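You operate a simulated robot arm through the tools that you are given. There is no shell and no other tool. Be economical: measure what you need, move in short steps, check, and stop when the job is done.

Carry out the task below with a simulated robot arm. There is one attempt and no reset: what you move stays moved.

JOB
Clamp the green pouch in the low steel frame, wipe off the crumbs and free the clamp.
Fine: use the folded cream cloth and put it back; the pouch stays in the low steel frame, the other pouch with crumbs as it is.
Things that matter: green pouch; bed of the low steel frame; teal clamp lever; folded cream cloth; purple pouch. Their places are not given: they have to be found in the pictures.

It is judged by the outcome, as a careful person would: the job done as asked, and still so three seconds after it is handed in. It fails if anything else is knocked over, pushed out of place, dropped, spilled or broken.

ROBOT AND FRAMES
A 7-joint arm with a two-finger parallel gripper, fixed in place. Base frame: the origin is at the foot of the arm, x ahead of it, y to its left, z up; the work surface is at about z = 0. Readings come in mm, degrees, newtons and seconds.
With the tool pointing down near the work surface it reaches from about 240 to 620 mm from the base axis. Its first joint turns from -66.0 to 66.0 degrees. Payload 2.6 kg.
The tool frame sits at the grasp point between the pads (the TCP): z along the fingers, y along the line on which they close. The tips reach 30 mm beyond it. Largest opening 94 mm; finger width 28, thickness 10; the body of the gripper, 50 by 96 mm, starts 55 mm behind the TCP.
Orientation is that of the tool frame in the base frame, as a unit quaternion [w, x, y, z]. With the fingers straight down and closing along the base's y, the tool's x points along the base's -x, its y along +y and its z along -z.

CONTROLS
- The arm moves only by the tool send_rows. Its argument "increments" is one flat list of numbers, 7 for each row, row after row: the shift along the base's x, y, z in mm, then the turn, a rotation vector about the base's x, y, z in degrees, then the opening, from 0 (shut) to 1 (fully open). In form: [x, y, z, ax, ay, az, claw, x, y, z, ax, ay, az, claw, ...]. A call has 1 to 12 rows; each row is the pose to reach, as a shift and turn from the pose commanded when the call began. Rows are played at 5 a second. More than 50 mm and 8.6 degrees between two rows, or a gripper value outside its range, and nothing of the call is played. A pose out of reach is approached as far as the arm can. The call stops where the force on the tool passes 40 N (or 10 N more than at its start, if that is more) or the arm is blocked; 0.2 s more then pass. Each finger travels about 72 mm/s and halts on what it meets, pressing with about 44 N; the grip force reading is that of the motor and also rises with nothing between the fingers. The clock runs only during rows and for 0.2 s after the last one: add rows that repeat a pose to give the fingers time. It gives the time, the measured TCP pose, the force on the tool (base axes), the opening and the grip force at its end, in the units of the frame above (readings bear some noise).
- Cameras (640 x 400 px; columns grow to the right, rows downward): "scene" is fixed at [51.7, 449.9, 558.6]; the picture's right is [-0.56, -0.83, 0.00], its down [-0.51, 0.34, -0.79] and it looks along [0.66, -0.44, -0.61] (base axes); focal length 311 px, centre (320, 200). "wrist" rides on the gripper at [-37, 0, -58] in the tool frame; the picture's right is [0.00, -1.00, 0.00], its down [0.97, 0.00, -0.24] and it looks along [0.24, 0.00, 0.97] (tool axes); focal length 218 px, centre (320, 200).
- capture(camera): a new picture of that camera. The clock stands still meanwhile.
- measure_at(camera, pixels): for up to 12 pixels [column, row] of the newest picture of that camera ("zoom" is the newest enlarged one), the place [x, y, z] in the base frame of the surface seen there, good to about 2 mm. The clock stands still meanwhile.
- close_up(camera, box): a new picture of the part [left, top, right, bottom] of that camera's present view, enlarged. The clock stands still meanwhile.
- close_job(): hands the job in; it is judged then, once.

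Keep the steps short. Do not move on a guess: measure, check each grasp and each placing, and mend mistakes. In all there are 80 turns and 46 pictures (those below and enlarged ones count). Leave the gripper open and the arm clear of the work at the hand-in unless told otherwise, and finish with a single line.

The tools are called by a JSON object that holds its "fn" and its "kwargs". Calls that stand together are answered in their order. send_rows: Moves the arm, as the interface text tells. Its arguments: {"type":"object","properties":{"increments":{"type":"array"}},"required":["increments"]} The other tools are called the same way: capture (camera) takes a picture; measure_at (camera, pixels) gives the place of the surface under pixels of a picture; close_up (camera, box) takes an enlarged picture of a part of a camera's view; close_job () hands the job in.

At the start:

```text
time_s: 0.0
tcp_pos: [347.6, 247.9, 342.9]
tcp_rot: [0.0, -0.001, 1.0, 0.0]
ft_force: [-0.2, -1.0, 0.0]
finger_gap: 94.2
finger_force: 0.1
```

scene: 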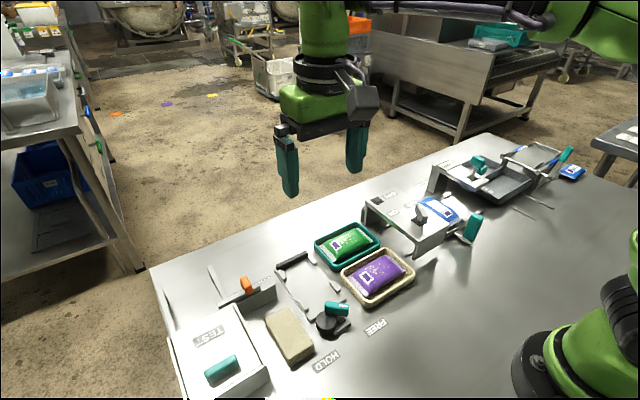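
wrist: 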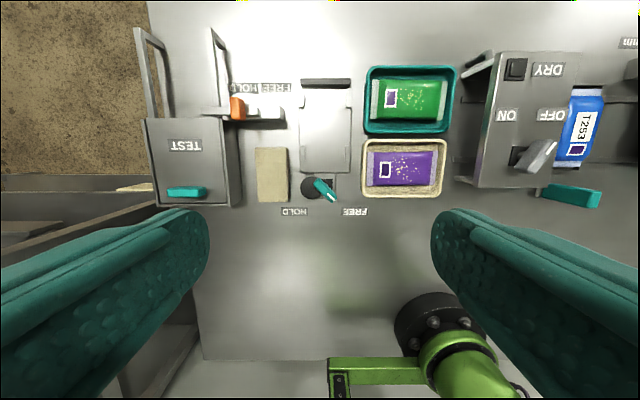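

I see the green pouch in a teal tray, the purple one in a cream tray, a low frame with a teal lever marked HOLD/FREE, and a cream block, likely the cloth. I'll enlarge both views first.

{"fn": "close_up", "kwargs": {"camera": "scene", "box": [190, 210, 430, 380]}}

{"fn": "close_up", "kwargs": {"camera": "wrist", "box": [220, 50, 470, 230]}}

```text
2.35 times, centred on (310, 295) of scene
```

zoom: 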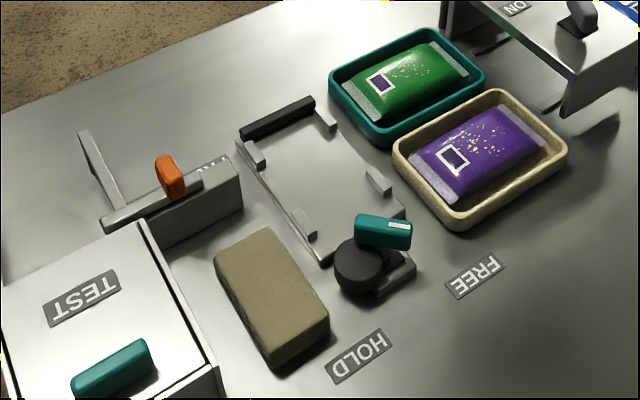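

```text
2.22 times, centred on (345, 140) of wrist
```

zoom: 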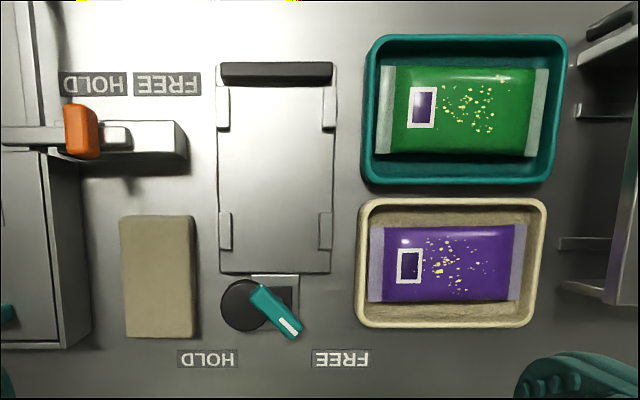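

I'll measure the pouches, frame, lever and cloth in the newest zoom (wrist).

{"fn": "measure_at", "kwargs": {"camera": "zoom", "pixels": [[388, 110], [541, 112], [460, 72], [460, 150], [460, 112], [276, 72], [222, 105], [328, 105], [224, 230], [325, 230], [275, 170], [276, 268]]}}

{"fn": "measure_at", "kwargs": {"camera": "zoom", "pixels": [[240, 305], [262, 292], [290, 328], [280, 312], [125, 220], [190, 222], [130, 330], [190, 330], [158, 275], [565, 100], [470, 40], [470, 180]]}}

```text
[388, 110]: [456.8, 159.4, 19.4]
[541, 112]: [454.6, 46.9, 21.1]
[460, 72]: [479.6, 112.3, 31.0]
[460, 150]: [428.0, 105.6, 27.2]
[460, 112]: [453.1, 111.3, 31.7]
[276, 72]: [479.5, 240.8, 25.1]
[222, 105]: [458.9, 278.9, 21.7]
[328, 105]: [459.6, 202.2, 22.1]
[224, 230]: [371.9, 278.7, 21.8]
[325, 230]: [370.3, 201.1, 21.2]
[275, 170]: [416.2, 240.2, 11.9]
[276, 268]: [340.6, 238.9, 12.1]
```

```text
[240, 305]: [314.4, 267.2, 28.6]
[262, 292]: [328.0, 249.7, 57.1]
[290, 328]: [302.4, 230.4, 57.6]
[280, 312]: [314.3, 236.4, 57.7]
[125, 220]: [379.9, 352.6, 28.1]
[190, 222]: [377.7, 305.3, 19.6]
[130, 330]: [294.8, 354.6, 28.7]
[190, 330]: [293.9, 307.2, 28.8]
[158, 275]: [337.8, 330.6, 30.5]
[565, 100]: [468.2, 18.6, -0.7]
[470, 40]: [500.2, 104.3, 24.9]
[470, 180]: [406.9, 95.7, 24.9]
```

Bed top is z≈12 and the guides sit at y≈202–279. The green pouch is about 115 long (y) and 58 wide (x), top z≈32, inside a tray with its rim at z≈25. I'll move above it and yaw 90° so the fingers close along x.

{"fn": "send_rows", "kwargs": {"increments": [9.6, -13, -13, 0, 0, 8.18, 1, 19.2, -26, -26, 0, 0, 16.36, 1, 28.8, -39, -39, 0, 0, 24.54, 1, 38.4, -52, -52, 0, 0, 32.72, 1, 48, -65, -65, 0, 0, 40.9, 1, 57.5, -78, -78, 0, 0, 49.1, 1, 67, -91, -91, 0, 0, 57.3, 1, 77, -104, -104, 0, 0, 65.5, 1, 86, -117, -117, 0, 0, 73.6, 1, 96, -130, -130, 0, 0, 81.8, 1, 105.9, -142.9, -142.9, 0, 0, 90, 1, 105.9, -142.9, -142.9, 0, 0, 90, 1]}}

{"fn": "capture", "kwargs": {"camera": "wrist"}}

{"fn": "close_up", "kwargs": {"camera": "scene", "box": [270, 240, 430, 350]}}

```text
time_s: 2.6
tcp_pos: [453.7, 104.3, 200.8]
tcp_rot: [0.0, 0.708, -0.706, -0.001]
ft_force: [0.2, 1.1, -0.2]
finger_gap: 93.9
finger_force: 0.2
```

```text
41 pictures are left
```

wrist: 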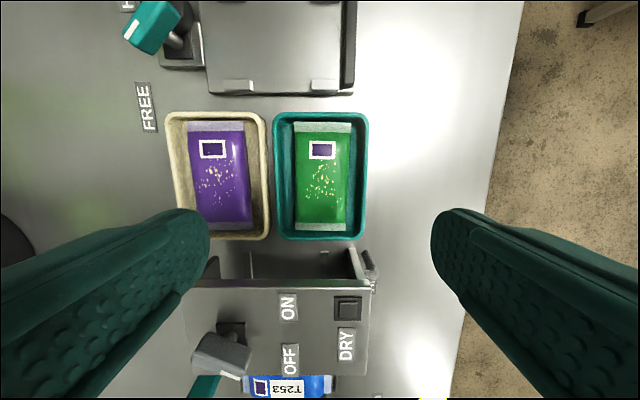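

```text
3.64 times, centred on (350, 295) of scene
```

zoom: 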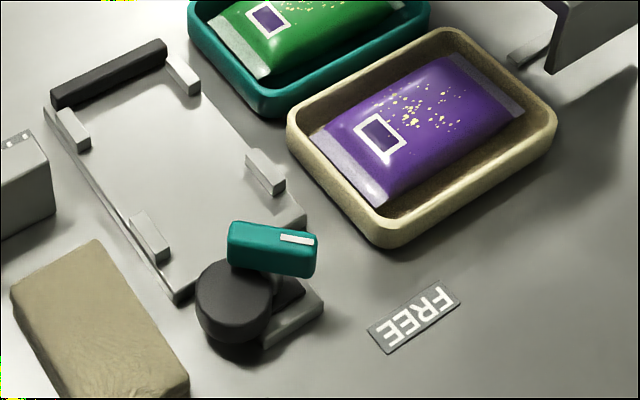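

Camera is now above the tray. I'll measure the tray's inner walls, the pouch edges, and the height of the nearby DRY box.

{"fn": "close_up", "kwargs": {"camera": "wrist", "box": [240, 100, 400, 300]}}

{"fn": "measure_at", "kwargs": {"camera": "wrist", "pixels": [[274, 180], [281, 180], [285, 180], [290, 180], [296, 180], [348, 180], [353, 180], [358, 180], [362, 180], [366, 180], [322, 126], [322, 227]]}}

{"fn": "measure_at", "kwargs": {"camera": "wrist", "pixels": [[322, 180], [300, 180], [344, 180], [320, 118], [320, 234], [300, 300], [270, 260], [368, 260], [250, 285], [298, 210], [348, 150], [322, 195]]}}

```text
2.00 times, centred on (320, 200) of wrist
```

zoom: 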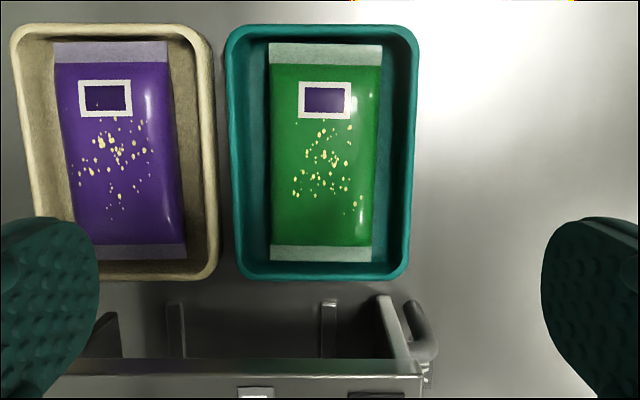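

```text
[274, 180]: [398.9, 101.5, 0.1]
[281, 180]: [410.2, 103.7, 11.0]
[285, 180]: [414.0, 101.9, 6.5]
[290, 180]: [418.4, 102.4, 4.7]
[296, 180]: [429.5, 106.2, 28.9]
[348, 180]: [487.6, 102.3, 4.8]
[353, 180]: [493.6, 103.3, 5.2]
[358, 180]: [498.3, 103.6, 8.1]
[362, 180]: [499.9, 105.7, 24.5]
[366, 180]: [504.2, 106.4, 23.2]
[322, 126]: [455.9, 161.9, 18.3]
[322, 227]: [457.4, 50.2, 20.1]
```

```text
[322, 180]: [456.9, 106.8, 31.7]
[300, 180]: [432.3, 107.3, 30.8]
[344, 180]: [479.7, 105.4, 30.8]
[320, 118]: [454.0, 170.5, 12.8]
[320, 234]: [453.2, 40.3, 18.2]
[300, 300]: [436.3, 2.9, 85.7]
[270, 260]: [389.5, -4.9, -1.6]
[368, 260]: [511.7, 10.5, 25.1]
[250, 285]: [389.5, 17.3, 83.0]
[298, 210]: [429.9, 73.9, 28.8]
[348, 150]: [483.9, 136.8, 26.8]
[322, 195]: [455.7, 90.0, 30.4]
```

Tray inner walls are x≈410–497 and the pouch is x≈428–484 at y≈106. The fingers fit in the gaps with an opening of about 63 mm. I'll narrow, drop the tips to just above the rim, then look.

{"fn": "send_rows", "kwargs": {"increments": [1.2, 1, -40, 0, 0, 0, 0.67, 1.2, 1, -80, 0, 0, 0, 0.67, 1.2, 1, -120, 0, 0, 0, 0.67, 1.2, 1, -137, 0, 0, 0, 0.67, 1.2, 1, -137, 0, 0, 0, 0.67]}}

{"fn": "capture", "kwargs": {"camera": "wrist"}}

{"fn": "close_up", "kwargs": {"camera": "scene", "box": [280, 160, 440, 320]}}

```text
time_s: 3.8
tcp_pos: [454.2, 105.4, 63.7]
tcp_rot: [0.0, -0.707, 0.707, 0.0]
ft_force: [0.6, 1.0, -0.3]
finger_gap: 63.0
finger_force: 0.1
```

```text
38 pictures are left
```

wrist: 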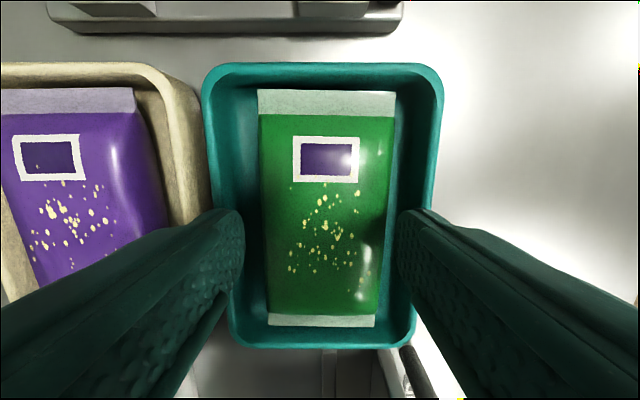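

```text
2.50 times, centred on (360, 240) of scene
```

zoom: 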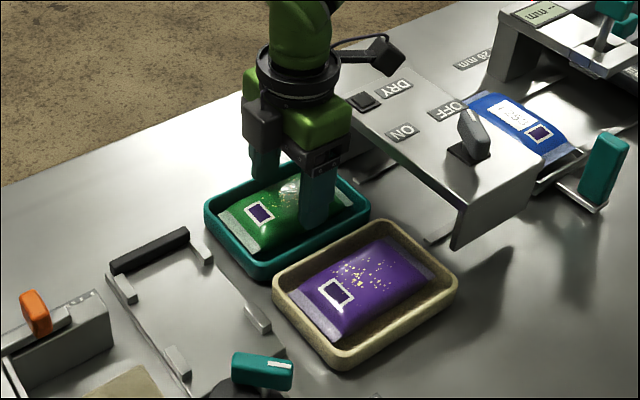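

The fingers line up with the gaps on both sides. I'll shift +1 mm in x, go down gently to tip z≈10, then close.

{"fn": "send_rows", "kwargs": {"increments": [1, 0, -8, 0, 0, 0, 0.67, 1, 0, -16, 0, 0, 0, 0.67, 1, 0, -23, 0, 0, 0, 0.67, 1, 0, -23, 0, 0, 0, 0.67]}}

```text
time_s: 4.8
tcp_pos: [453.9, 107.9, 41.3]
tcp_rot: [0.0, 0.707, -0.707, 0.0]
ft_force: [-0.2, -0.2, 0.1]
finger_gap: 62.9
finger_force: 0.1
```

No contact. Closing on the pouch.

{"fn": "send_rows", "kwargs": {"increments": [0, 0, 0, 0, 0, 0, 0.6, 0, 0, 0, 0, 0, 0, 0.5, 0, 0, 0, 0, 0, 0, 0.5, 0, 0, 0, 0, 0, 0, 0.5]}}

```text
time_s: 5.8
tcp_pos: [455.6, 107.0, 39.5]
tcp_rot: [0.0, 0.707, -0.707, 0.0]
ft_force: [0.6, 0.2, -0.4]
finger_gap: 59.0
finger_force: 43.8
```

Held at 59 mm with 44 N. Lifting straight up and checking.

{"fn": "send_rows", "kwargs": {"increments": [0, 0, 15, 0, 0, 0, 0.5, 0, 0, 40, 0, 0, 0, 0.5, 0, 0, 70, 0, 0, 0, 0.5, 0, 0, 100, 0, 0, 0, 0.5, 0, 0, 100, 0, 0, 0, 0.5]}}

{"fn": "capture", "kwargs": {"camera": "wrist"}}

{"fn": "capture", "kwargs": {"camera": "scene"}}

```text
time_s: 7.0
tcp_pos: [456.5, 106.0, 142.0]
tcp_rot: [-0.001, -0.706, 0.708, 0.001]
ft_force: [0.7, -0.2, -1.2]
finger_gap: 59.1
finger_force: 44.2
```

```text
36 pictures are left
```

wrist: 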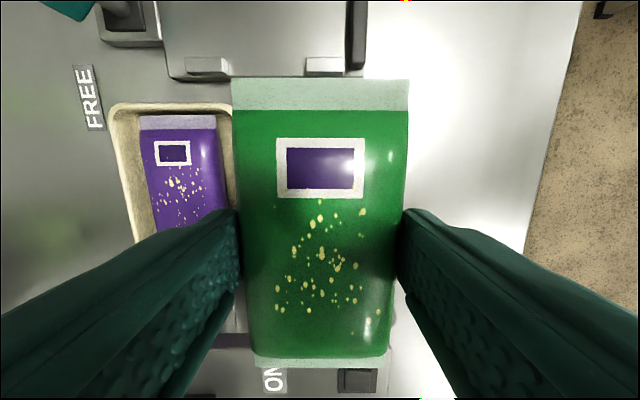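

```text
35 pictures are left
```

scene: 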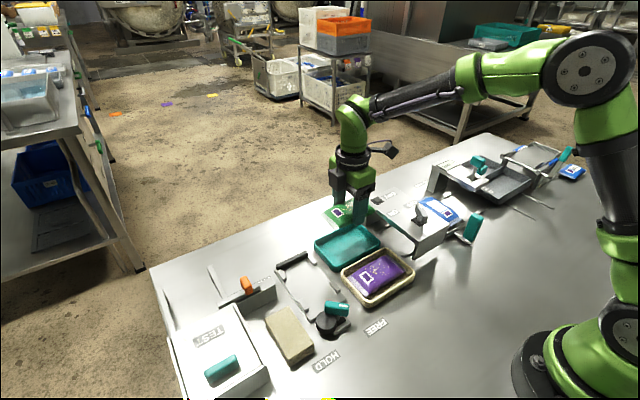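

Pouch held level. I'll measure the pouch ends in the grip, and take a closer scene view of the frame for exact guide, jaw and cam places.

{"fn": "measure_at", "kwargs": {"camera": "wrist", "pixels": [[320, 80], [320, 366], [237, 90], [403, 90], [320, 230], [260, 362], [385, 362]]}}

{"fn": "close_up", "kwargs": {"camera": "scene", "box": [265, 240, 365, 345]}}

```text
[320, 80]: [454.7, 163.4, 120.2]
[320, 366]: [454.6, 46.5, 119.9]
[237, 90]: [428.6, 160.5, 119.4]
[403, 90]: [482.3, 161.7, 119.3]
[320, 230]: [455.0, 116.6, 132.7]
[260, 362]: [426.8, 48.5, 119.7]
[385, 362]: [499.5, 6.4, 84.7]
```

```text
3.81 times, centred on (315, 292) of scene
```

zoom: 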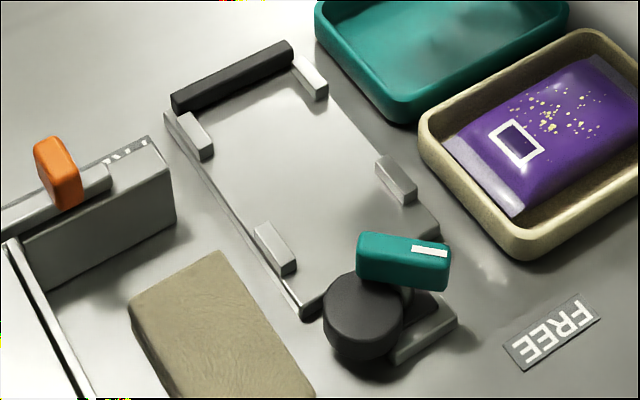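

{"fn": "measure_at", "kwargs": {"camera": "zoom", "pixels": [[180, 112], [293, 52], [205, 155], [303, 70], [293, 268], [378, 165], [260, 230], [240, 90], [365, 285], [380, 310], [240, 150], [425, 250]]}}

{"fn": "measure_at", "kwargs": {"camera": "zoom", "pixels": [[335, 300], [400, 290], [360, 320], [345, 350], [430, 330], [365, 240], [440, 265], [425, 315], [270, 75], [210, 110], [195, 120], [320, 85]]}}

```text
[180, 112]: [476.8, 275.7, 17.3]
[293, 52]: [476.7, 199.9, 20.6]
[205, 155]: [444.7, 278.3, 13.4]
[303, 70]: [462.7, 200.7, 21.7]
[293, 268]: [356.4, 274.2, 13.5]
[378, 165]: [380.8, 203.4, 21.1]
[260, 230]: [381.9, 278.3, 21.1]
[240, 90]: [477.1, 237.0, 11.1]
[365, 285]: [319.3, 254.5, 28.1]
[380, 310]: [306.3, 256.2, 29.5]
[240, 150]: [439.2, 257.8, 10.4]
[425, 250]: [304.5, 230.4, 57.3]
```

```text
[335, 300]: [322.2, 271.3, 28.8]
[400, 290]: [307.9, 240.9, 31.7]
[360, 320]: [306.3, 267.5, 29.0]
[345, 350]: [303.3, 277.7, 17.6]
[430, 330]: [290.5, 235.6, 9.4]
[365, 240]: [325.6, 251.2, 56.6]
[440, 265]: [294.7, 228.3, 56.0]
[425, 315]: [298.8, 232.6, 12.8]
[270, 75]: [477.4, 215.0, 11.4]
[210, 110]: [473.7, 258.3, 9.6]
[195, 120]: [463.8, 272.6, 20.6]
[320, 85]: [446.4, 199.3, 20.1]
```

Jaw face is x≈477, the guides' inner faces are y≈205/274, and the bed is z≈11. I'll turn back 90° and bring the pouch above the bed at TCP (417, 240).

{"fn": "send_rows", "kwargs": {"increments": [-3.5, 12, 0, 0, 0, -8.18, 0.5, -7, 24.3, 0, 0, 0, -16.36, 0.5, -10.5, 36.5, 0, 0, 0, -24.54, 0.5, -14, 48.7, 0, 0, 0, -32.7, 0.5, -17.5, 61, 0, 0, 0, -40.9, 0.5, -21, 73, 0, 0, 0, -49.1, 0.5, -24.6, 85, 0, 0, 0, -57.3, 0.5, -28, 97.5, 0, 0, 0, -65.5, 0.5, -31.6, 109.6, 0, 0, 0, -73.6, 0.5, -35, 122, 0, 0, 0, -81.8, 0.5, -38.7, 134, 0, 0, 0, -90, 0.5, -38.7, 134, -40, 0, 0, -90, 0.5]}}

{"fn": "capture", "kwargs": {"camera": "wrist"}}

{"fn": "capture", "kwargs": {"camera": "scene"}}

```text
time_s: 9.6
tcp_pos: [417.9, 240.3, 102.3]
tcp_rot: [0.001, 0.001, 1.0, 0.0]
ft_force: [0.6, 0.1, -0.7]
finger_gap: 59.1
finger_force: 44.5
```

```text
33 pictures are left
```

wrist: 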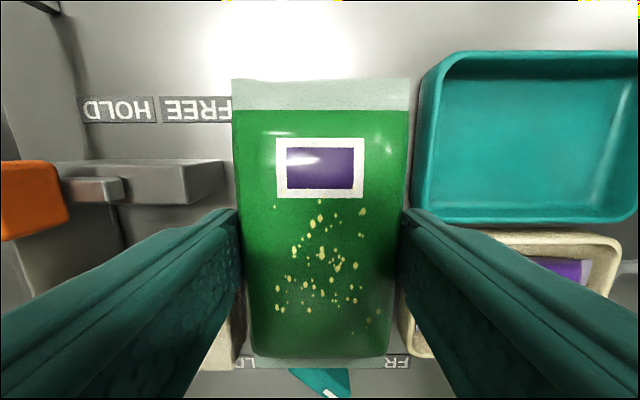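

```text
32 pictures are left
```

scene: 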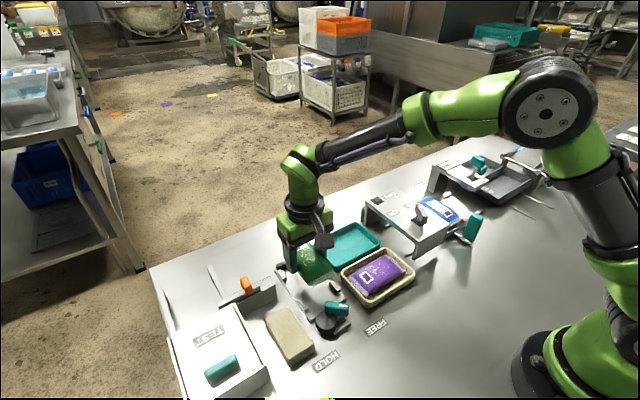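

Pouch is aligned over the bed. I'll measure its ends once more, then lower.

{"fn": "measure_at", "kwargs": {"camera": "wrist", "pixels": [[320, 82], [320, 362], [236, 95], [404, 95], [200, 165], [30, 175]]}}

{"fn": "send_rows", "kwargs": {"increments": [0, 0, -20, 0, 0, 0, 0.5, 0, 0, -38, 0, 0, 0, 0.5, 0, 0, -46, 0, 0, 0, 0.5, 0, 0, -50, 0, 0, 0, 0.5, 0, 0, -53, 0, 0, 0, 0.5, 0, 0, -53, 0, 0, 0, 0.5]}}

{"fn": "close_up", "kwargs": {"camera": "scene", "box": [265, 220, 365, 345]}}

```text
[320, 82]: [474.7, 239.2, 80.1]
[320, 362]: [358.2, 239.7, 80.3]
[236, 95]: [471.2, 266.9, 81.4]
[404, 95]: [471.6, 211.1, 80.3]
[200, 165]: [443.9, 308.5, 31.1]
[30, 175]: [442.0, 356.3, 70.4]
```

```text
time_s: 11.0
tcp_pos: [416.1, 240.7, 47.3]
tcp_rot: [0.0, 0.0, 1.0, -0.001]
ft_force: [0.4, -0.1, -0.8]
finger_gap: 59.1
finger_force: 44.1
```

```text
3.20 times, centred on (315, 282) of scene
```

zoom: 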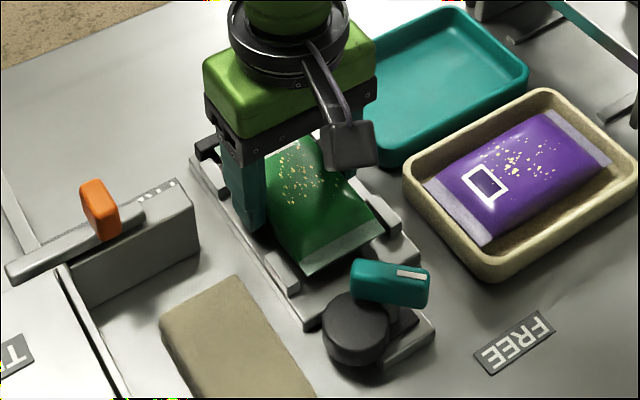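

Nearly touching. I'll lower the last millimetre or two until contact, then open partly and rise.

{"fn": "send_rows", "kwargs": {"increments": [0, 0, -1, 0, 0, 0, 0.5, 0, 0, -1.5, 0, 0, 0, 0.5, 0, 0, -1.5, 0, 0, 0, 0.5]}}

```text
time_s: 11.8
tcp_pos: [416.0, 240.9, 46.7]
tcp_rot: [0.0, 0.001, 1.0, 0.0]
ft_force: [-3.0, -1.1, 10.5]
finger_gap: 59.0
finger_force: 44.3
```

Contact at 10 N upward, so the pouch is on the bed. Releasing, rising, and backing away to look.

{"fn": "send_rows", "kwargs": {"increments": [0, 0, 0, 0, 0, 0, 0.7, 0, 0, 0, 0, 0, 0, 0.78, 0, 0, 15, 0, 0, 0, 0.78, 0, 0, 50, 0, 0, 0, 0.78, -15, 0, 95, 0, 0, 0, 0.78, -50, 0, 140, 0, 0, 0, 0.5, -80, 0, 160, 0, 0, 0, 0.3, -80, 0, 160, 0, 0, 0, 0.3]}}

{"fn": "capture", "kwargs": {"camera": "wrist"}}

{"fn": "close_up", "kwargs": {"camera": "scene", "box": [265, 220, 365, 345]}}

```text
refused: row 6 steps farther than a row can; nothing moved
```

```text
30 pictures are left
```

wrist: 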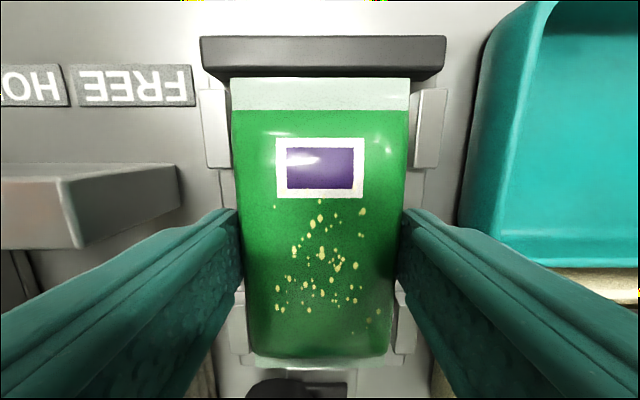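

```text
3.20 times, centred on (315, 282) of scene
```

zoom: 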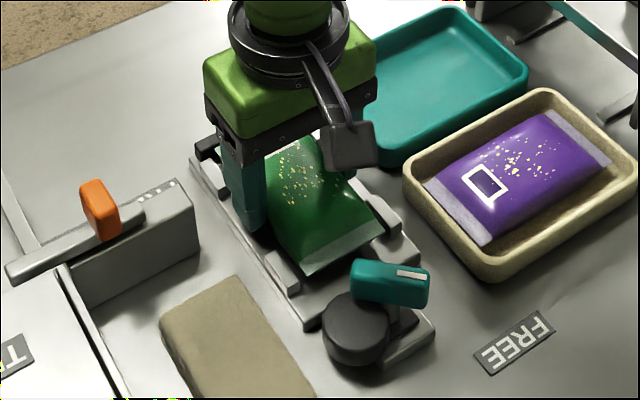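

That row step was too large and nothing moved. The wrist view shows the pouch against the jaw and between the guides. Repeating with smaller steps.

{"fn": "send_rows", "kwargs": {"increments": [0, 0, 0, 0, 0, 0, 0.7, 0, 0, 0, 0, 0, 0, 0.78, 0, 0, 15, 0, 0, 0, 0.78, 0, 0, 50, 0, 0, 0, 0.78, -15, 0, 90, 0, 0, 0, 0.78, -45, 0, 120, 0, 0, 0, 0.5, -80, 0, 145, 0, 0, 0, 0.4, -105, 0, 160, 0, 0, 0, 0.4, -105, 0, 160, 0, 0, 0, 0.4]}}

{"fn": "capture", "kwargs": {"camera": "wrist"}}

{"fn": "close_up", "kwargs": {"camera": "scene", "box": [265, 220, 365, 345]}}

```text
time_s: 13.8
tcp_pos: [311.7, 240.5, 205.6]
tcp_rot: [0.0, 0.0, 1.0, 0.0]
ft_force: [0.7, -0.4, 0.4]
finger_gap: 37.6
finger_force: 0.0
```

```text
28 pictures are left
```

wrist: 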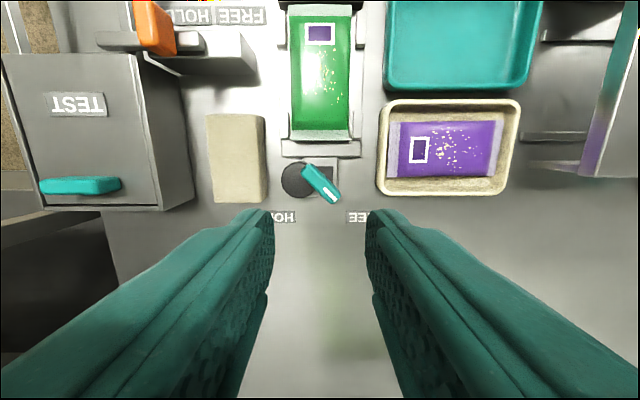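

```text
3.20 times, centred on (315, 282) of scene
```

zoom: 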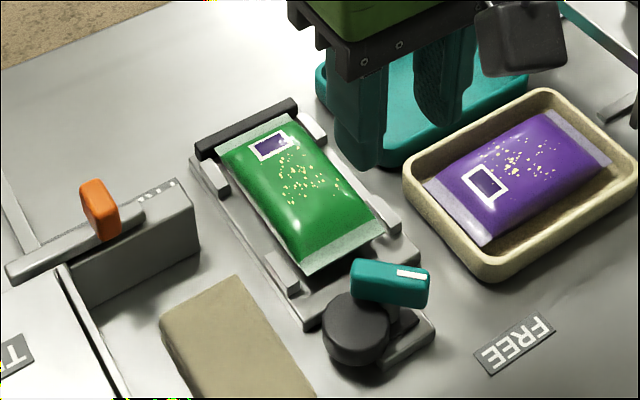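

The pouch lies squarely in the frame. Next, a close look at the lever from above to find its pivot and the handle ends.

{"fn": "close_up", "kwargs": {"camera": "wrist", "box": [260, 110, 390, 235]}}

```text
3.20 times, centred on (325, 172) of wrist
```

zoom: 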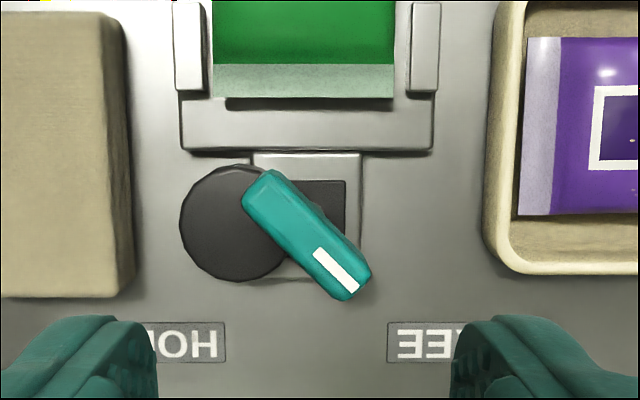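

{"fn": "measure_at", "kwargs": {"camera": "zoom", "pixels": [[265, 185], [290, 225], [320, 255], [350, 285], [335, 200], [200, 220], [230, 180], [230, 270], [305, 160], [350, 220], [190, 342], [425, 342]]}}

{"fn": "measure_at", "kwargs": {"camera": "zoom", "pixels": [[246, 200], [280, 175], [318, 292], [365, 270], [340, 296], [310, 95], [310, 140], [60, 30], [60, 280], [120, 100], [10, 100], [60, 150]]}}

```text
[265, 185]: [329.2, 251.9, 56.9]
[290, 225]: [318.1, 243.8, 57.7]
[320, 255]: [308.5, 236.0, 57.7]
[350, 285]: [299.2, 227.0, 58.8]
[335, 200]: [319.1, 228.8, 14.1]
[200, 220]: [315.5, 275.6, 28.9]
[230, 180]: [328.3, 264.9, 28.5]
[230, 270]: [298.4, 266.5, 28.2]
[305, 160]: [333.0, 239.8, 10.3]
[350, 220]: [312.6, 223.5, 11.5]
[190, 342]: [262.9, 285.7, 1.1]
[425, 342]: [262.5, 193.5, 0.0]
```

```text
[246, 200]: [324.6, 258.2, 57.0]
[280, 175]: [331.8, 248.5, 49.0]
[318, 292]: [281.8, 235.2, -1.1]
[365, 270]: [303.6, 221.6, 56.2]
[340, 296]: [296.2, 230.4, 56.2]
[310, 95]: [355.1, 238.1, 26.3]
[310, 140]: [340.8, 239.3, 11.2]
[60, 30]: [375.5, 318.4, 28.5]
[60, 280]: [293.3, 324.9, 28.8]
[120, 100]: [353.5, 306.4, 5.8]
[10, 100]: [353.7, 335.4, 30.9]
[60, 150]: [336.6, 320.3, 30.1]
```

The pivot and handle centre are about (313.5, 240) and the handle top is z≈57. The marked end points at FREE, along about 42°. HOLD is a clockwise turn of roughly 90°, which swings the black cam toward the pouch. I'll align the fingers across the handle and come down to just above it.

{"fn": "send_rows", "kwargs": {"increments": [1.5, 0, -25, 0, 0, 8.4, 0.4, 1.5, 0, -50, 0, 0, 16.8, 0.4, 1.5, 0, -75, 0, 0, 25.2, 0.4, 1.5, 0, -95, 0, 0, 33.6, 0.4, 1.5, 0, -105, 0, 0, 42, 0.4, 1.5, 0, -105, 0, 0, 42, 0.4]}}

{"fn": "capture", "kwargs": {"camera": "wrist"}}

```text
time_s: 15.2
tcp_pos: [314.1, 239.4, 101.9]
tcp_rot: [-0.001, -0.359, 0.933, 0.0]
ft_force: [0.2, 0.2, 0.4]
finger_gap: 37.5
finger_force: 0.0
```

```text
25 pictures are left
```

wrist: 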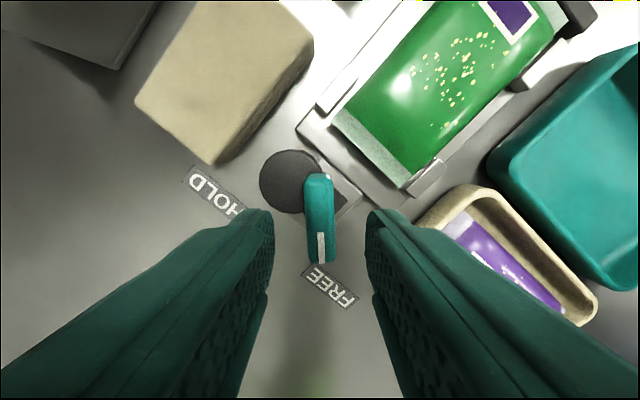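

The handle is centred between the fingers and aligned. Down to z≈66, close, and check.

{"fn": "send_rows", "kwargs": {"increments": [0, 0, -15, 0, 0, 0, 0.4, 0, 0, -27, 0, 0, 0, 0.4, 0, 0, -35, 0, 0, 0, 0.4, 0, 0, -35, 0, 0, 0, 0.2, 0, 0, -35, 0, 0, 0, 0.1, 0, 0, -35, 0, 0, 0, 0.1]}}

```text
time_s: 16.6
tcp_pos: [313.7, 240.8, 65.5]
tcp_rot: [0.0, -0.357, 0.934, 0.0]
ft_force: [1.2, -3.2, -2.6]
finger_gap: 14.8
finger_force: 45.0
```

Gripping the handle (14.8 mm, low side force). Turning clockwise in small steps.

{"fn": "send_rows", "kwargs": {"increments": [0, 0, 0, 0, 0, -8, 0.1, 0, 0, 0, 0, 0, -16, 0.1, 0, 0, 0, 0, 0, -24, 0.1, 0, 0, 0, 0, 0, -32, 0.1, 0, 0, 0, 0, 0, -40, 0.1, 0, 0, 0, 0, 0, -40, 0.1]}}

{"fn": "close_up", "kwargs": {"camera": "scene", "box": [265, 220, 385, 355]}}

```text
time_s: 18.0
tcp_pos: [313.4, 239.4, 65.9]
tcp_rot: [0.0, -0.015, 1.0, -0.001]
ft_force: [10.0, -1.3, -21.9]
finger_gap: 14.9
finger_force: 45.0
```

```text
2.96 times, centred on (325, 288) of scene
```

zoom: 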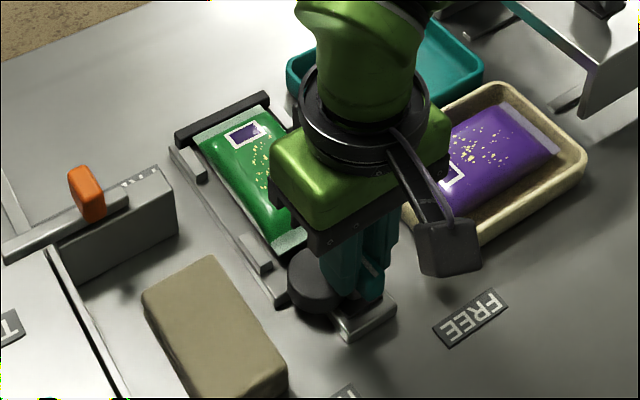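

It turns, but the tool is pulled down by 22 N. I'll drop 1.5 mm and carry on in small steps while watching the force.

{"fn": "send_rows", "kwargs": {"increments": [0, 0, -1.5, 0, 0, 0, 0.1, 0, 0, -1.5, 0, 0, -5, 0.1, 0, 0, -1.5, 0, 0, -10, 0.1, 0, 0, -1.5, 0, 0, -15, 0.1]}}

```text
time_s: 19.0
tcp_pos: [313.3, 240.9, 66.2]
tcp_rot: [0.0, 0.116, 0.993, 0.0]
ft_force: [-8.3, -19.6, 32.7]
finger_gap: 14.8
finger_force: 44.9
```

It now pushes up by 33 N, so the drop was too much. Raising 1.2 mm and easing y a little toward the force.

{"fn": "send_rows", "kwargs": {"increments": [-0.3, -0.6, 1.2, 0, 0, 0, 0.1, -0.3, -0.6, 1.2, 0, 0, 0, 0.1]}}

```text
time_s: 19.6
tcp_pos: [313.0, 240.0, 65.9]
tcp_rot: [0.0, 0.113, 0.994, 0.0]
ft_force: [5.8, -10.3, 10.8]
finger_gap: 14.8
finger_force: 44.7
```

{"fn": "send_rows", "kwargs": {"increments": [0.2, -0.3, 0.4, 0, 0, -6, 0.1, 0.2, -0.3, 0.4, 0, 0, -12, 0.1, 0.2, -0.3, 0.4, 0, 0, -18, 0.1, 0.2, -0.3, 0.4, 0, 0, -18, 0.1]}}

{"fn": "close_up", "kwargs": {"camera": "scene", "box": [265, 220, 385, 355]}}

```text
time_s: 20.6
tcp_pos: [313.6, 240.8, 65.7]
tcp_rot: [0.0, 0.266, 0.964, 0.0]
ft_force: [17.8, 3.6, -28.7]
finger_gap: 15.1
finger_force: 44.8
```

```text
2.96 times, centred on (325, 288) of scene
```

zoom: 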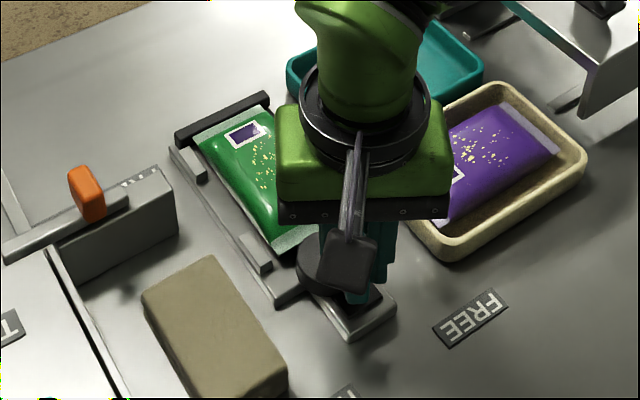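

Turned about 73°. Continuing toward 90° with a small z and x relief.

{"fn": "send_rows", "kwargs": {"increments": [0.4, 0, -0.8, 0, 0, -4, 0.1, 0.4, 0, -0.8, 0, 0, -8, 0.1, 0.4, 0, -0.8, 0, 0, -8, 0.1]}}

```text
time_s: 21.4
tcp_pos: [314.0, 239.2, 65.9]
tcp_rot: [-0.001, 0.335, 0.942, 0.001]
ft_force: [7.3, 1.2, -8.2]
finger_gap: 14.8
finger_force: 45.5
```

{"fn": "send_rows", "kwargs": {"increments": [0, 0, -0.2, 0, 0, -3, 0.1, 0, 0, -0.2, 0, 0, -6, 0.1, 0, 0, -0.2, 0, 0, -9, 0.1, 0, 0, -0.2, 0, 0, -9, 0.1]}}

```text
time_s: 22.4
tcp_pos: [313.0, 239.4, 65.5]
tcp_rot: [0.0, 0.406, 0.914, 0.0]
ft_force: [-5.9, -3.4, 16.1]
finger_gap: 15.5
finger_force: 45.2
```

Turned 90°, and the gap rises slightly, which suggests a stop. I'll release, rise and look.

{"fn": "send_rows", "kwargs": {"increments": [0, 0, 0, 0, 0, 0, 0.3, 0, 0, 0, 0, 0, 0, 0.4, 0, 0, 20, 0, 0, 0, 0.4, 0, 0, 50, 0, 0, 0, 0.4, 0, 0, 80, 0, 0, 8, 0.4, 0, 0, 110, 0, 0, 16, 0.4, 0, 0, 130, 0, 0, 24, 0.4, 0, 0, 140, 0, 0, 32, 0.4, 0, 0, 140, 0, 0, 40, 0.4, 0, 0, 140, 0, 0, 48, 0.4]}}

{"fn": "capture", "kwargs": {"camera": "wrist"}}

{"fn": "close_up", "kwargs": {"camera": "wrist", "box": [240, 0, 410, 240]}}

```text
time_s: 24.6
tcp_pos: [313.6, 239.8, 205.1]
tcp_rot: [0.001, -0.001, 1.0, 0.0]
ft_force: [0.3, 0.0, 0.5]
finger_gap: 37.6
finger_force: 0.1
```

```text
22 pictures are left
```

wrist: 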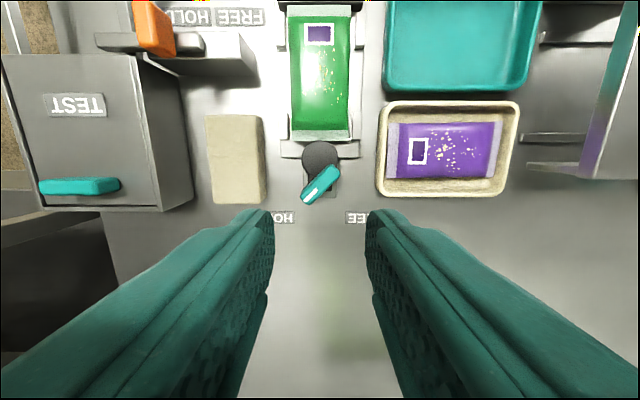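

```text
1.67 times, centred on (325, 120) of wrist
```

zoom: 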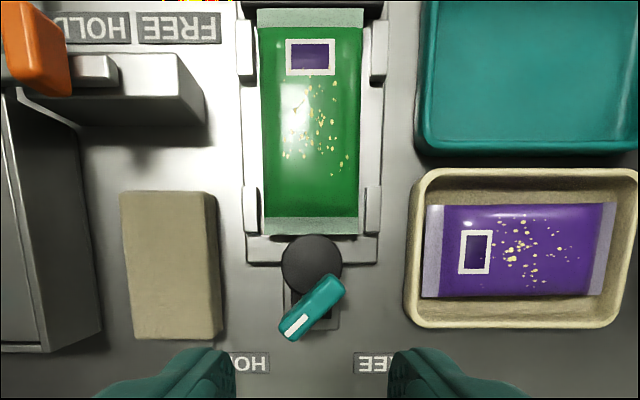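

The cam now presses toward the pouch end and the marked end points at HOLD. Measuring the cloth edges, crumb extent and pouch top in this zoom.

{"fn": "measure_at", "kwargs": {"camera": "zoom", "pixels": [[126, 265], [205, 265], [165, 200], [165, 332], [165, 265], [310, 80], [345, 168], [290, 155], [340, 110], [310, 140], [310, 228], [310, 240]]}}

{"fn": "close_up", "kwargs": {"camera": "scene", "box": [255, 230, 365, 350]}}

```text
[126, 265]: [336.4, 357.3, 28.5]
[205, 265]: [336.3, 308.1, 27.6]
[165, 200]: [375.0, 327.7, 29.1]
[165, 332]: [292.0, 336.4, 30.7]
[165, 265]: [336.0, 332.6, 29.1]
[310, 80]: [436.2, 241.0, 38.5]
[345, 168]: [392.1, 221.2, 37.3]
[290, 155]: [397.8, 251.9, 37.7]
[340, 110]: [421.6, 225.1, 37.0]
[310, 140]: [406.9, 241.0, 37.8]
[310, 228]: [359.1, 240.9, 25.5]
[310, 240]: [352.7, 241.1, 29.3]
```

```text
3.33 times, centred on (310, 290) of scene
```

zoom: 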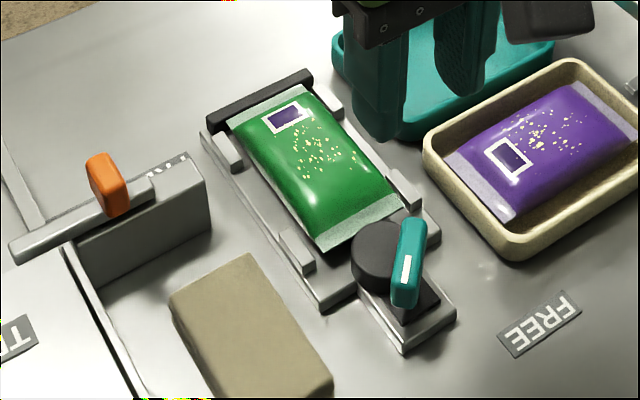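

The cam abuts the pouch end, so it is clamped. The cloth is centred about (335, 332), roughly 50 wide. I need the clearance to the TEST box before reaching in.

{"fn": "measure_at", "kwargs": {"camera": "wrist", "pixels": [[120, 150], [133, 150], [150, 150], [170, 150], [188, 150], [196, 150], [203, 150], [145, 60], [175, 60], [80, 180], [150, 25], [208, 150]]}}

```text
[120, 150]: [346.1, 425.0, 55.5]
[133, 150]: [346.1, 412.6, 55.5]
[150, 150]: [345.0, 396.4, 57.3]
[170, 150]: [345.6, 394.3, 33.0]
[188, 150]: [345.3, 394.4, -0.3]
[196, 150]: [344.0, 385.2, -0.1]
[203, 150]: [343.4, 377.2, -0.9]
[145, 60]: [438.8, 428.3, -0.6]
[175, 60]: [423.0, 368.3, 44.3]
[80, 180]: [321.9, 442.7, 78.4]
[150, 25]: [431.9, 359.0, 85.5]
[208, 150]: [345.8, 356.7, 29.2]
```

Box wall is at y≈394 and clear of the fingers. Moving above the cloth, opening 70 mm.

{"fn": "send_rows", "kwargs": {"increments": [7, 30, -10, 0, 0, 0, 0.75, 14, 60, -30, 0, 0, 0, 0.75, 22, 92, -60, 0, 0, 0, 0.75, 22, 92, -100, 0, 0, 0, 0.75, 22, 92, -115, 0, 0, 0, 0.75, 22, 92, -115, 0, 0, 0, 0.75]}}

{"fn": "capture", "kwargs": {"camera": "wrist"}}

```text
time_s: 26.0
tcp_pos: [336.2, 331.9, 89.3]
tcp_rot: [0.0, 0.001, 1.0, 0.0]
ft_force: [1.1, -0.7, 0.9]
finger_gap: 70.5
finger_force: 0.0
```

```text
19 pictures are left
```

wrist: 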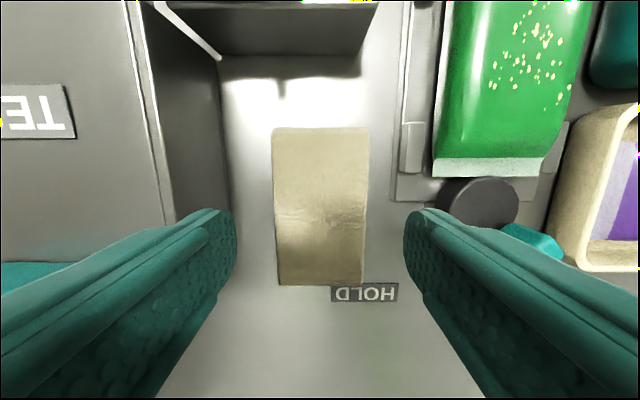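

Centred on the cloth. Descend to TCP z≈44 and close.

{"fn": "send_rows", "kwargs": {"increments": [0, 0, -15, 0, 0, 0, 0.7, 0, 0, -32, 0, 0, 0, 0.7, 0, 0, -46, 0, 0, 0, 0.7, 0, 0, -46, 0, 0, 0, 0.5, 0, 0, -46, 0, 0, 0, 0.4, 0, 0, -46, 0, 0, 0, 0.4]}}

```text
time_s: 27.4
tcp_pos: [335.5, 332.6, 43.7]
tcp_rot: [0.0, 0.001, 1.0, 0.0]
ft_force: [0.0, -0.6, -0.9]
finger_gap: 52.6
finger_force: 44.1
```

Cloth gripped (52.6 mm). Lift, carry it above the pouch at (415, 238), and check.

{"fn": "send_rows", "kwargs": {"increments": [0, 0, 30, 0, 0, 0, 0.4, 0, 0, 70, 0, 0, 0, 0.4, 0, 0, 100, 0, 0, 0, 0.4, 20, -24, 100, 0, 0, 0, 0.4, 40, -48, 100, 0, 0, 0, 0.4, 60, -72, 90, 0, 0, 0, 0.4, 80, -94, 70, 0, 0, 0, 0.4, 80, -94, 60, 0, 0, 0, 0.4, 80, -94, 60, 0, 0, 0, 0.4]}}

{"fn": "capture", "kwargs": {"camera": "wrist"}}

{"fn": "close_up", "kwargs": {"camera": "scene", "box": [255, 200, 395, 350]}}

```text
time_s: 29.4
tcp_pos: [413.2, 236.1, 104.7]
tcp_rot: [-0.001, 0.001, 1.0, 0.0]
ft_force: [-0.1, 0.1, -0.4]
finger_gap: 52.4
finger_force: 44.4
```

```text
18 pictures are left
```

wrist: 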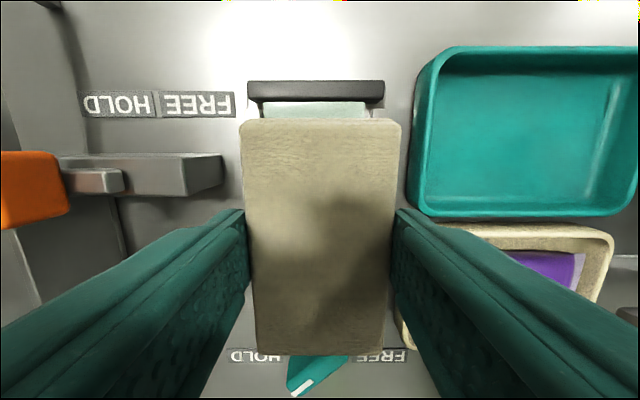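

```text
2.67 times, centred on (325, 275) of scene
```

zoom: 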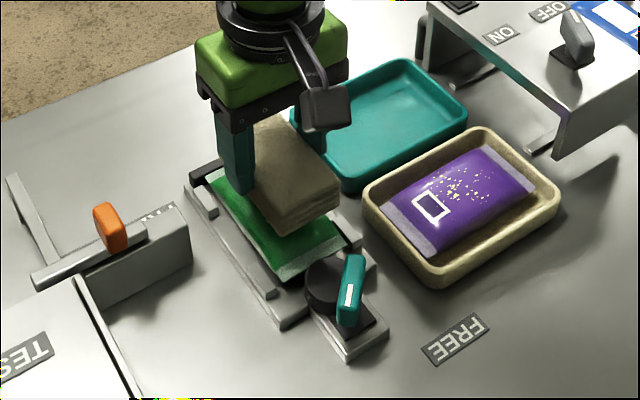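

Cloth held level. Move to x≈430 and come down until light contact (expected TCP z≈82).

{"fn": "send_rows", "kwargs": {"increments": [14, 1.5, -8, 0, 0, 0, 0.4, 14, 1.5, -16, 0, 0, 0, 0.4, 14, 1.5, -19, 0, 0, 0, 0.4, 14, 1.5, -21, 0, 0, 0, 0.4, 14, 1.5, -21, 0, 0, 0, 0.4]}}

```text
time_s: 30.6
tcp_pos: [429.6, 238.4, 83.8]
tcp_rot: [0.0, 0.002, 1.0, 0.0]
ft_force: [0.8, -0.7, 0.0]
finger_gap: 52.7
finger_force: 43.9
```

{"fn": "send_rows", "kwargs": {"increments": [0, 0, -1, 0, 0, 0, 0.4, 0, 0, -2, 0, 0, 0, 0.4, 0, 0, -2, 0, 0, 0, 0.4]}}

```text
time_s: 31.4
tcp_pos: [429.7, 238.5, 82.5]
tcp_rot: [0.001, 0.001, 1.0, 0.001]
ft_force: [-2.4, -2.8, 12.7]
finger_gap: 52.6
finger_force: 44.1
```

Light contact, 12.7 N. Wiping strokes along x, about 45 mm.

{"fn": "send_rows", "kwargs": {"increments": [-9, 0, 0, 0, 0, 0, 0.4, -18, 0, 0, 0, 0, 0, 0.4, -27, 0, 0, 0, 0, 0, 0.4, -36, 0, 0, 0, 0, 0, 0.4, -45, 0, 0, 0, 0, 0, 0.4, -36, 0, 0, 0, 0, 0, 0.4, -27, 0, 0, 0, 0, 0, 0.4, -18, 0, 0, 0, 0, 0, 0.4, -9, 0, 0, 0, 0, 0, 0.4, 0, 0, 0, 0, 0, 0, 0.4, 8, 0, 0, 0, 0, 0, 0.4]}}

```text
time_s: 33.8
tcp_pos: [437.8, 238.8, 82.8]
tcp_rot: [0.0, 0.001, 1.0, 0.0]
ft_force: [-8.3, 0.7, 14.9]
finger_gap: 52.6
finger_force: 44.0
```

Steady at 15 N. One more pass with small sideways offsets, then lift.

{"fn": "send_rows", "kwargs": {"increments": [-10, -4, 0, 0, 0, 0, 0.4, -20, -4, 0, 0, 0, 0, 0.4, -30, -4, 0, 0, 0, 0, 0.4, -42, -4, 0, 0, 0, 0, 0.4, -53, -4, 0, 0, 0, 0, 0.4, -53, 4, 0, 0, 0, 0, 0.4, -40, 4, 0, 0, 0, 0, 0.4, -28, 4, 0, 0, 0, 0, 0.4, -14, 4, 0, 0, 0, 0, 0.4, 0, 4, 0, 0, 0, 0, 0.4, 0, 0, 15, 0, 0, 0, 0.4, 0, 0, 50, 0, 0, 0, 0.4]}}

{"fn": "close_up", "kwargs": {"camera": "scene", "box": [255, 200, 395, 350]}}

```text
time_s: 36.4
tcp_pos: [437.5, 239.0, 130.5]
tcp_rot: [-0.001, 0.001, 1.0, -0.001]
ft_force: [0.1, -0.5, 0.2]
finger_gap: 52.8
finger_force: 43.8
```

```text
2.67 times, centred on (325, 275) of scene
```

zoom: 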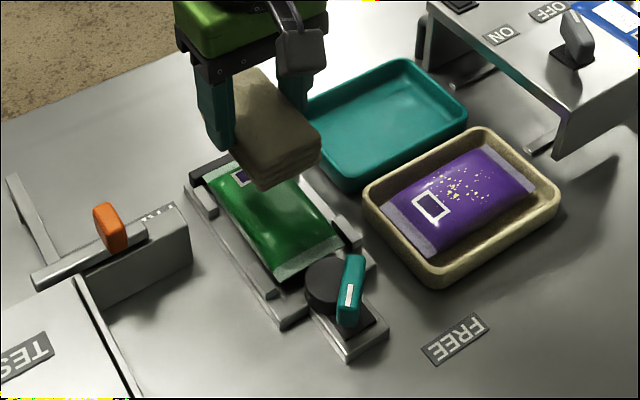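

Visible part looks clean. Moving the cloth above its home (335.5, 332), then viewing the pouch in full before putting it down.

{"fn": "send_rows", "kwargs": {"increments": [0, 0, 13, 0, 0, 0, 0.4, -26, 23, 13, 0, 0, 0, 0.4, -52, 46, 13, 0, 0, 0, 0.4, -78, 70, 13, 0, 0, 0, 0.4, -102, 92.5, 13, 0, 0, 0, 0.4, -102, 92.5, -25, 0, 0, 0, 0.4, -102, 92.5, -60, 0, 0, 0, 0.4, -102, 92.5, -60, 0, 0, 0, 0.4]}}

{"fn": "close_up", "kwargs": {"camera": "scene", "box": [255, 220, 375, 350]}}

{"fn": "capture", "kwargs": {"camera": "wrist"}}

```text
time_s: 38.2
tcp_pos: [335.4, 332.4, 70.0]
tcp_rot: [0.0, 0.001, 1.0, 0.0]
ft_force: [-0.2, -0.5, -0.9]
finger_gap: 52.7
finger_force: 43.5
```

```text
3.08 times, centred on (315, 285) of scene
```

zoom: 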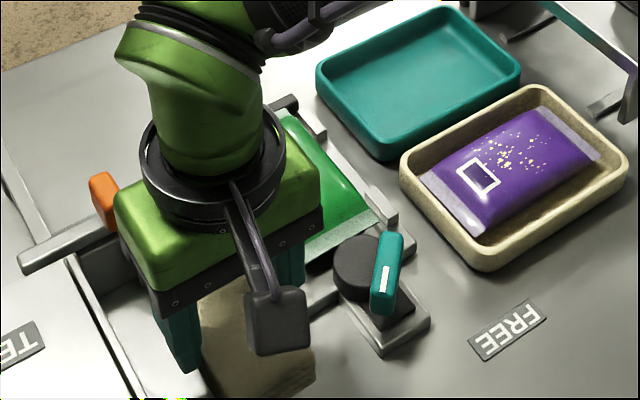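

```text
14 pictures are left
```

wrist: 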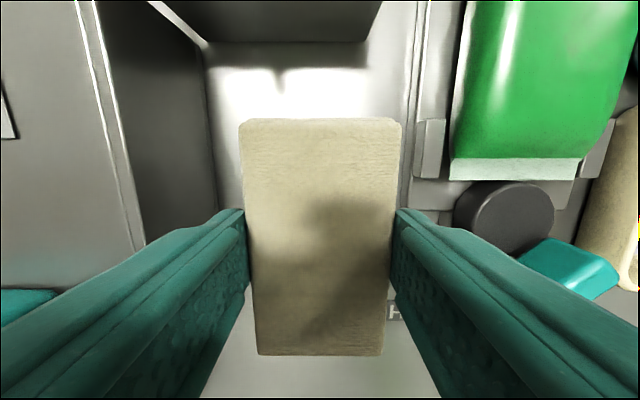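

No crumbs seen. Lowering the cloth to its place, ending gently.

{"fn": "send_rows", "kwargs": {"increments": [0, 0, -15, 0, 0, 0, 0.4, 0, 0, -23, 0, 0, 0, 0.4, 0, 0, -26, 0, 0, 0, 0.4, 0, 0, -26.7, 0, 0, 0, 0.4, 0, 0, -26.7, 0, 0, 0, 0.4]}}

```text
time_s: 39.4
tcp_pos: [336.2, 332.8, 43.8]
tcp_rot: [0.0, 0.001, 1.0, 0.0]
ft_force: [0.5, -0.9, -0.3]
finger_gap: 52.6
finger_force: 44.0
```

{"fn": "send_rows", "kwargs": {"increments": [0, 0, -0.8, 0, 0, 0, 0.4, 0, 0, -1.6, 0, 0, 0, 0.4, 0, 0, -1.6, 0, 0, 0, 0.4]}}

```text
time_s: 40.2
tcp_pos: [336.4, 332.0, 42.3]
tcp_rot: [0.0, 0.0, 1.0, -0.001]
ft_force: [-0.5, 0.2, 3.3]
finger_gap: 52.9
finger_force: 43.2
```

Touching down (3 N). Open, rise, and go back above the lever to look.

{"fn": "send_rows", "kwargs": {"increments": [0, 0, 0, 0, 0, 0, 0.6, 0, 0, 0, 0, 0, 0, 0.7, 0, 0, 15, 0, 0, 0, 0.7, 0, 0, 50, 0, 0, 0, 0.7, 0, 0, 90, 0, 0, 0, 0.6, -7, -30, 120, 0, 0, 0, 0.4, -14, -60, 140, 0, 0, 0, 0.4, -22, -92, 160, 0, 0, 0, 0.4, -22, -92, 160, 0, 0, 0, 0.4]}}

{"fn": "capture", "kwargs": {"camera": "wrist"}}

{"fn": "close_up", "kwargs": {"camera": "wrist", "box": [180, 0, 410, 240]}}

{"fn": "close_up", "kwargs": {"camera": "scene", "box": [265, 230, 355, 330]}}

```text
time_s: 42.2
tcp_pos: [312.5, 239.4, 203.3]
tcp_rot: [0.0, 0.0, 1.0, 0.0]
ft_force: [-0.2, 0.2, 1.3]
finger_gap: 37.6
finger_force: 0.0
```

```text
13 pictures are left
```

wrist: 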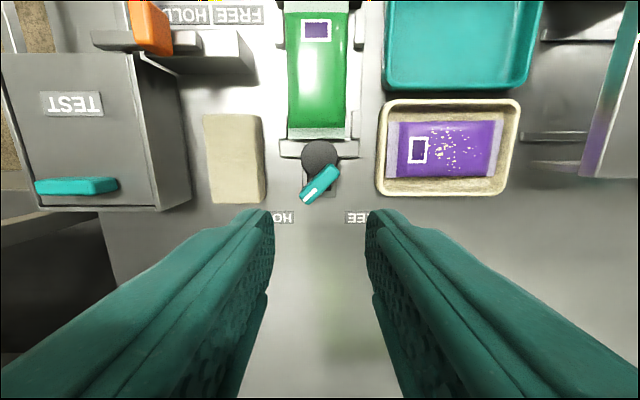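

```text
1.67 times, centred on (295, 120) of wrist
```

zoom: 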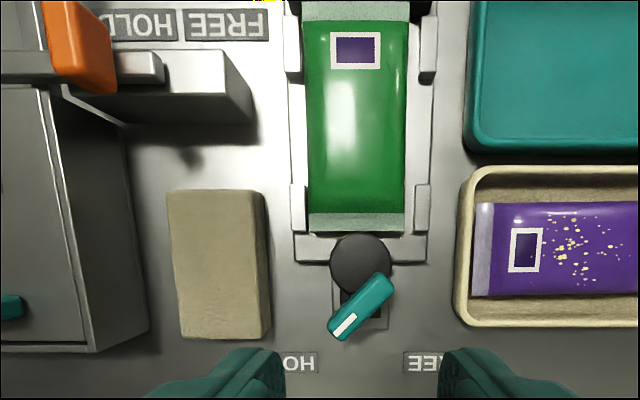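

```text
4.00 times, centred on (310, 280) of scene
```

zoom: 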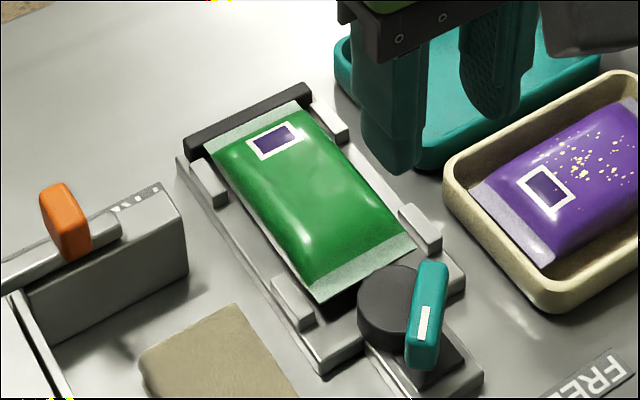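

The green pouch is clean, the cloth is back, and the purple pouch still has its crumbs. Now the lever: turn to -48° and come down over the handle.

{"fn": "send_rows", "kwargs": {"increments": [0, 0, -20, 0, 0, -8, 0.4, 0, 0, -40, 0, 0, -16, 0.4, 0, 0, -60, 0, 0, -24, 0.4, 0, 0, -80, 0, 0, -32, 0.4, 0, 0, -95, 0, 0, -40, 0.4, 0, 0, -102, 0, 0, -47, 0.4, 0, 0, -102, 0, 0, -47, 0.4]}}

{"fn": "capture", "kwargs": {"camera": "wrist"}}

```text
time_s: 43.8
tcp_pos: [314.6, 239.5, 100.4]
tcp_rot: [0.0, 0.4, 0.916, 0.0]
ft_force: [-0.2, -0.2, -0.3]
finger_gap: 37.5
finger_force: 0.0
```

```text
10 pictures are left
```

wrist: 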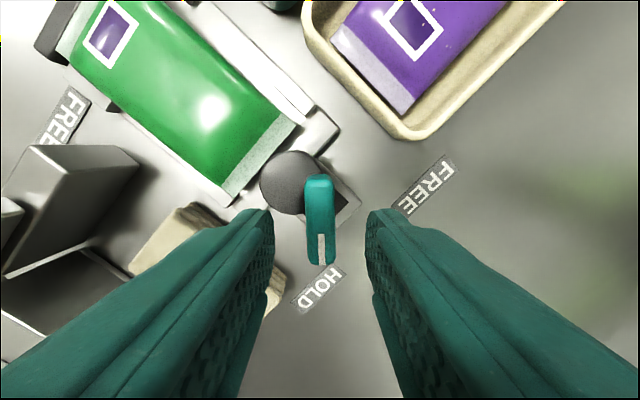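

Aligned. Down, grip, check.

{"fn": "send_rows", "kwargs": {"increments": [0, 0, -15, 0, 0, 0, 0.4, 0, 0, -27, 0, 0, 0, 0.4, 0, 0, -35, 0, 0, 0, 0.4, 0, 0, -35, 0, 0, 0, 0.2, 0, 0, -35, 0, 0, 0, 0.1, 0, 0, -35, 0, 0, 0, 0.1]}}

```text
time_s: 45.2
tcp_pos: [312.4, 239.3, 65.8]
tcp_rot: [0.001, 0.397, 0.918, 0.0]
ft_force: [3.2, 1.2, -5.0]
finger_gap: 15.3
finger_force: 45.0
```

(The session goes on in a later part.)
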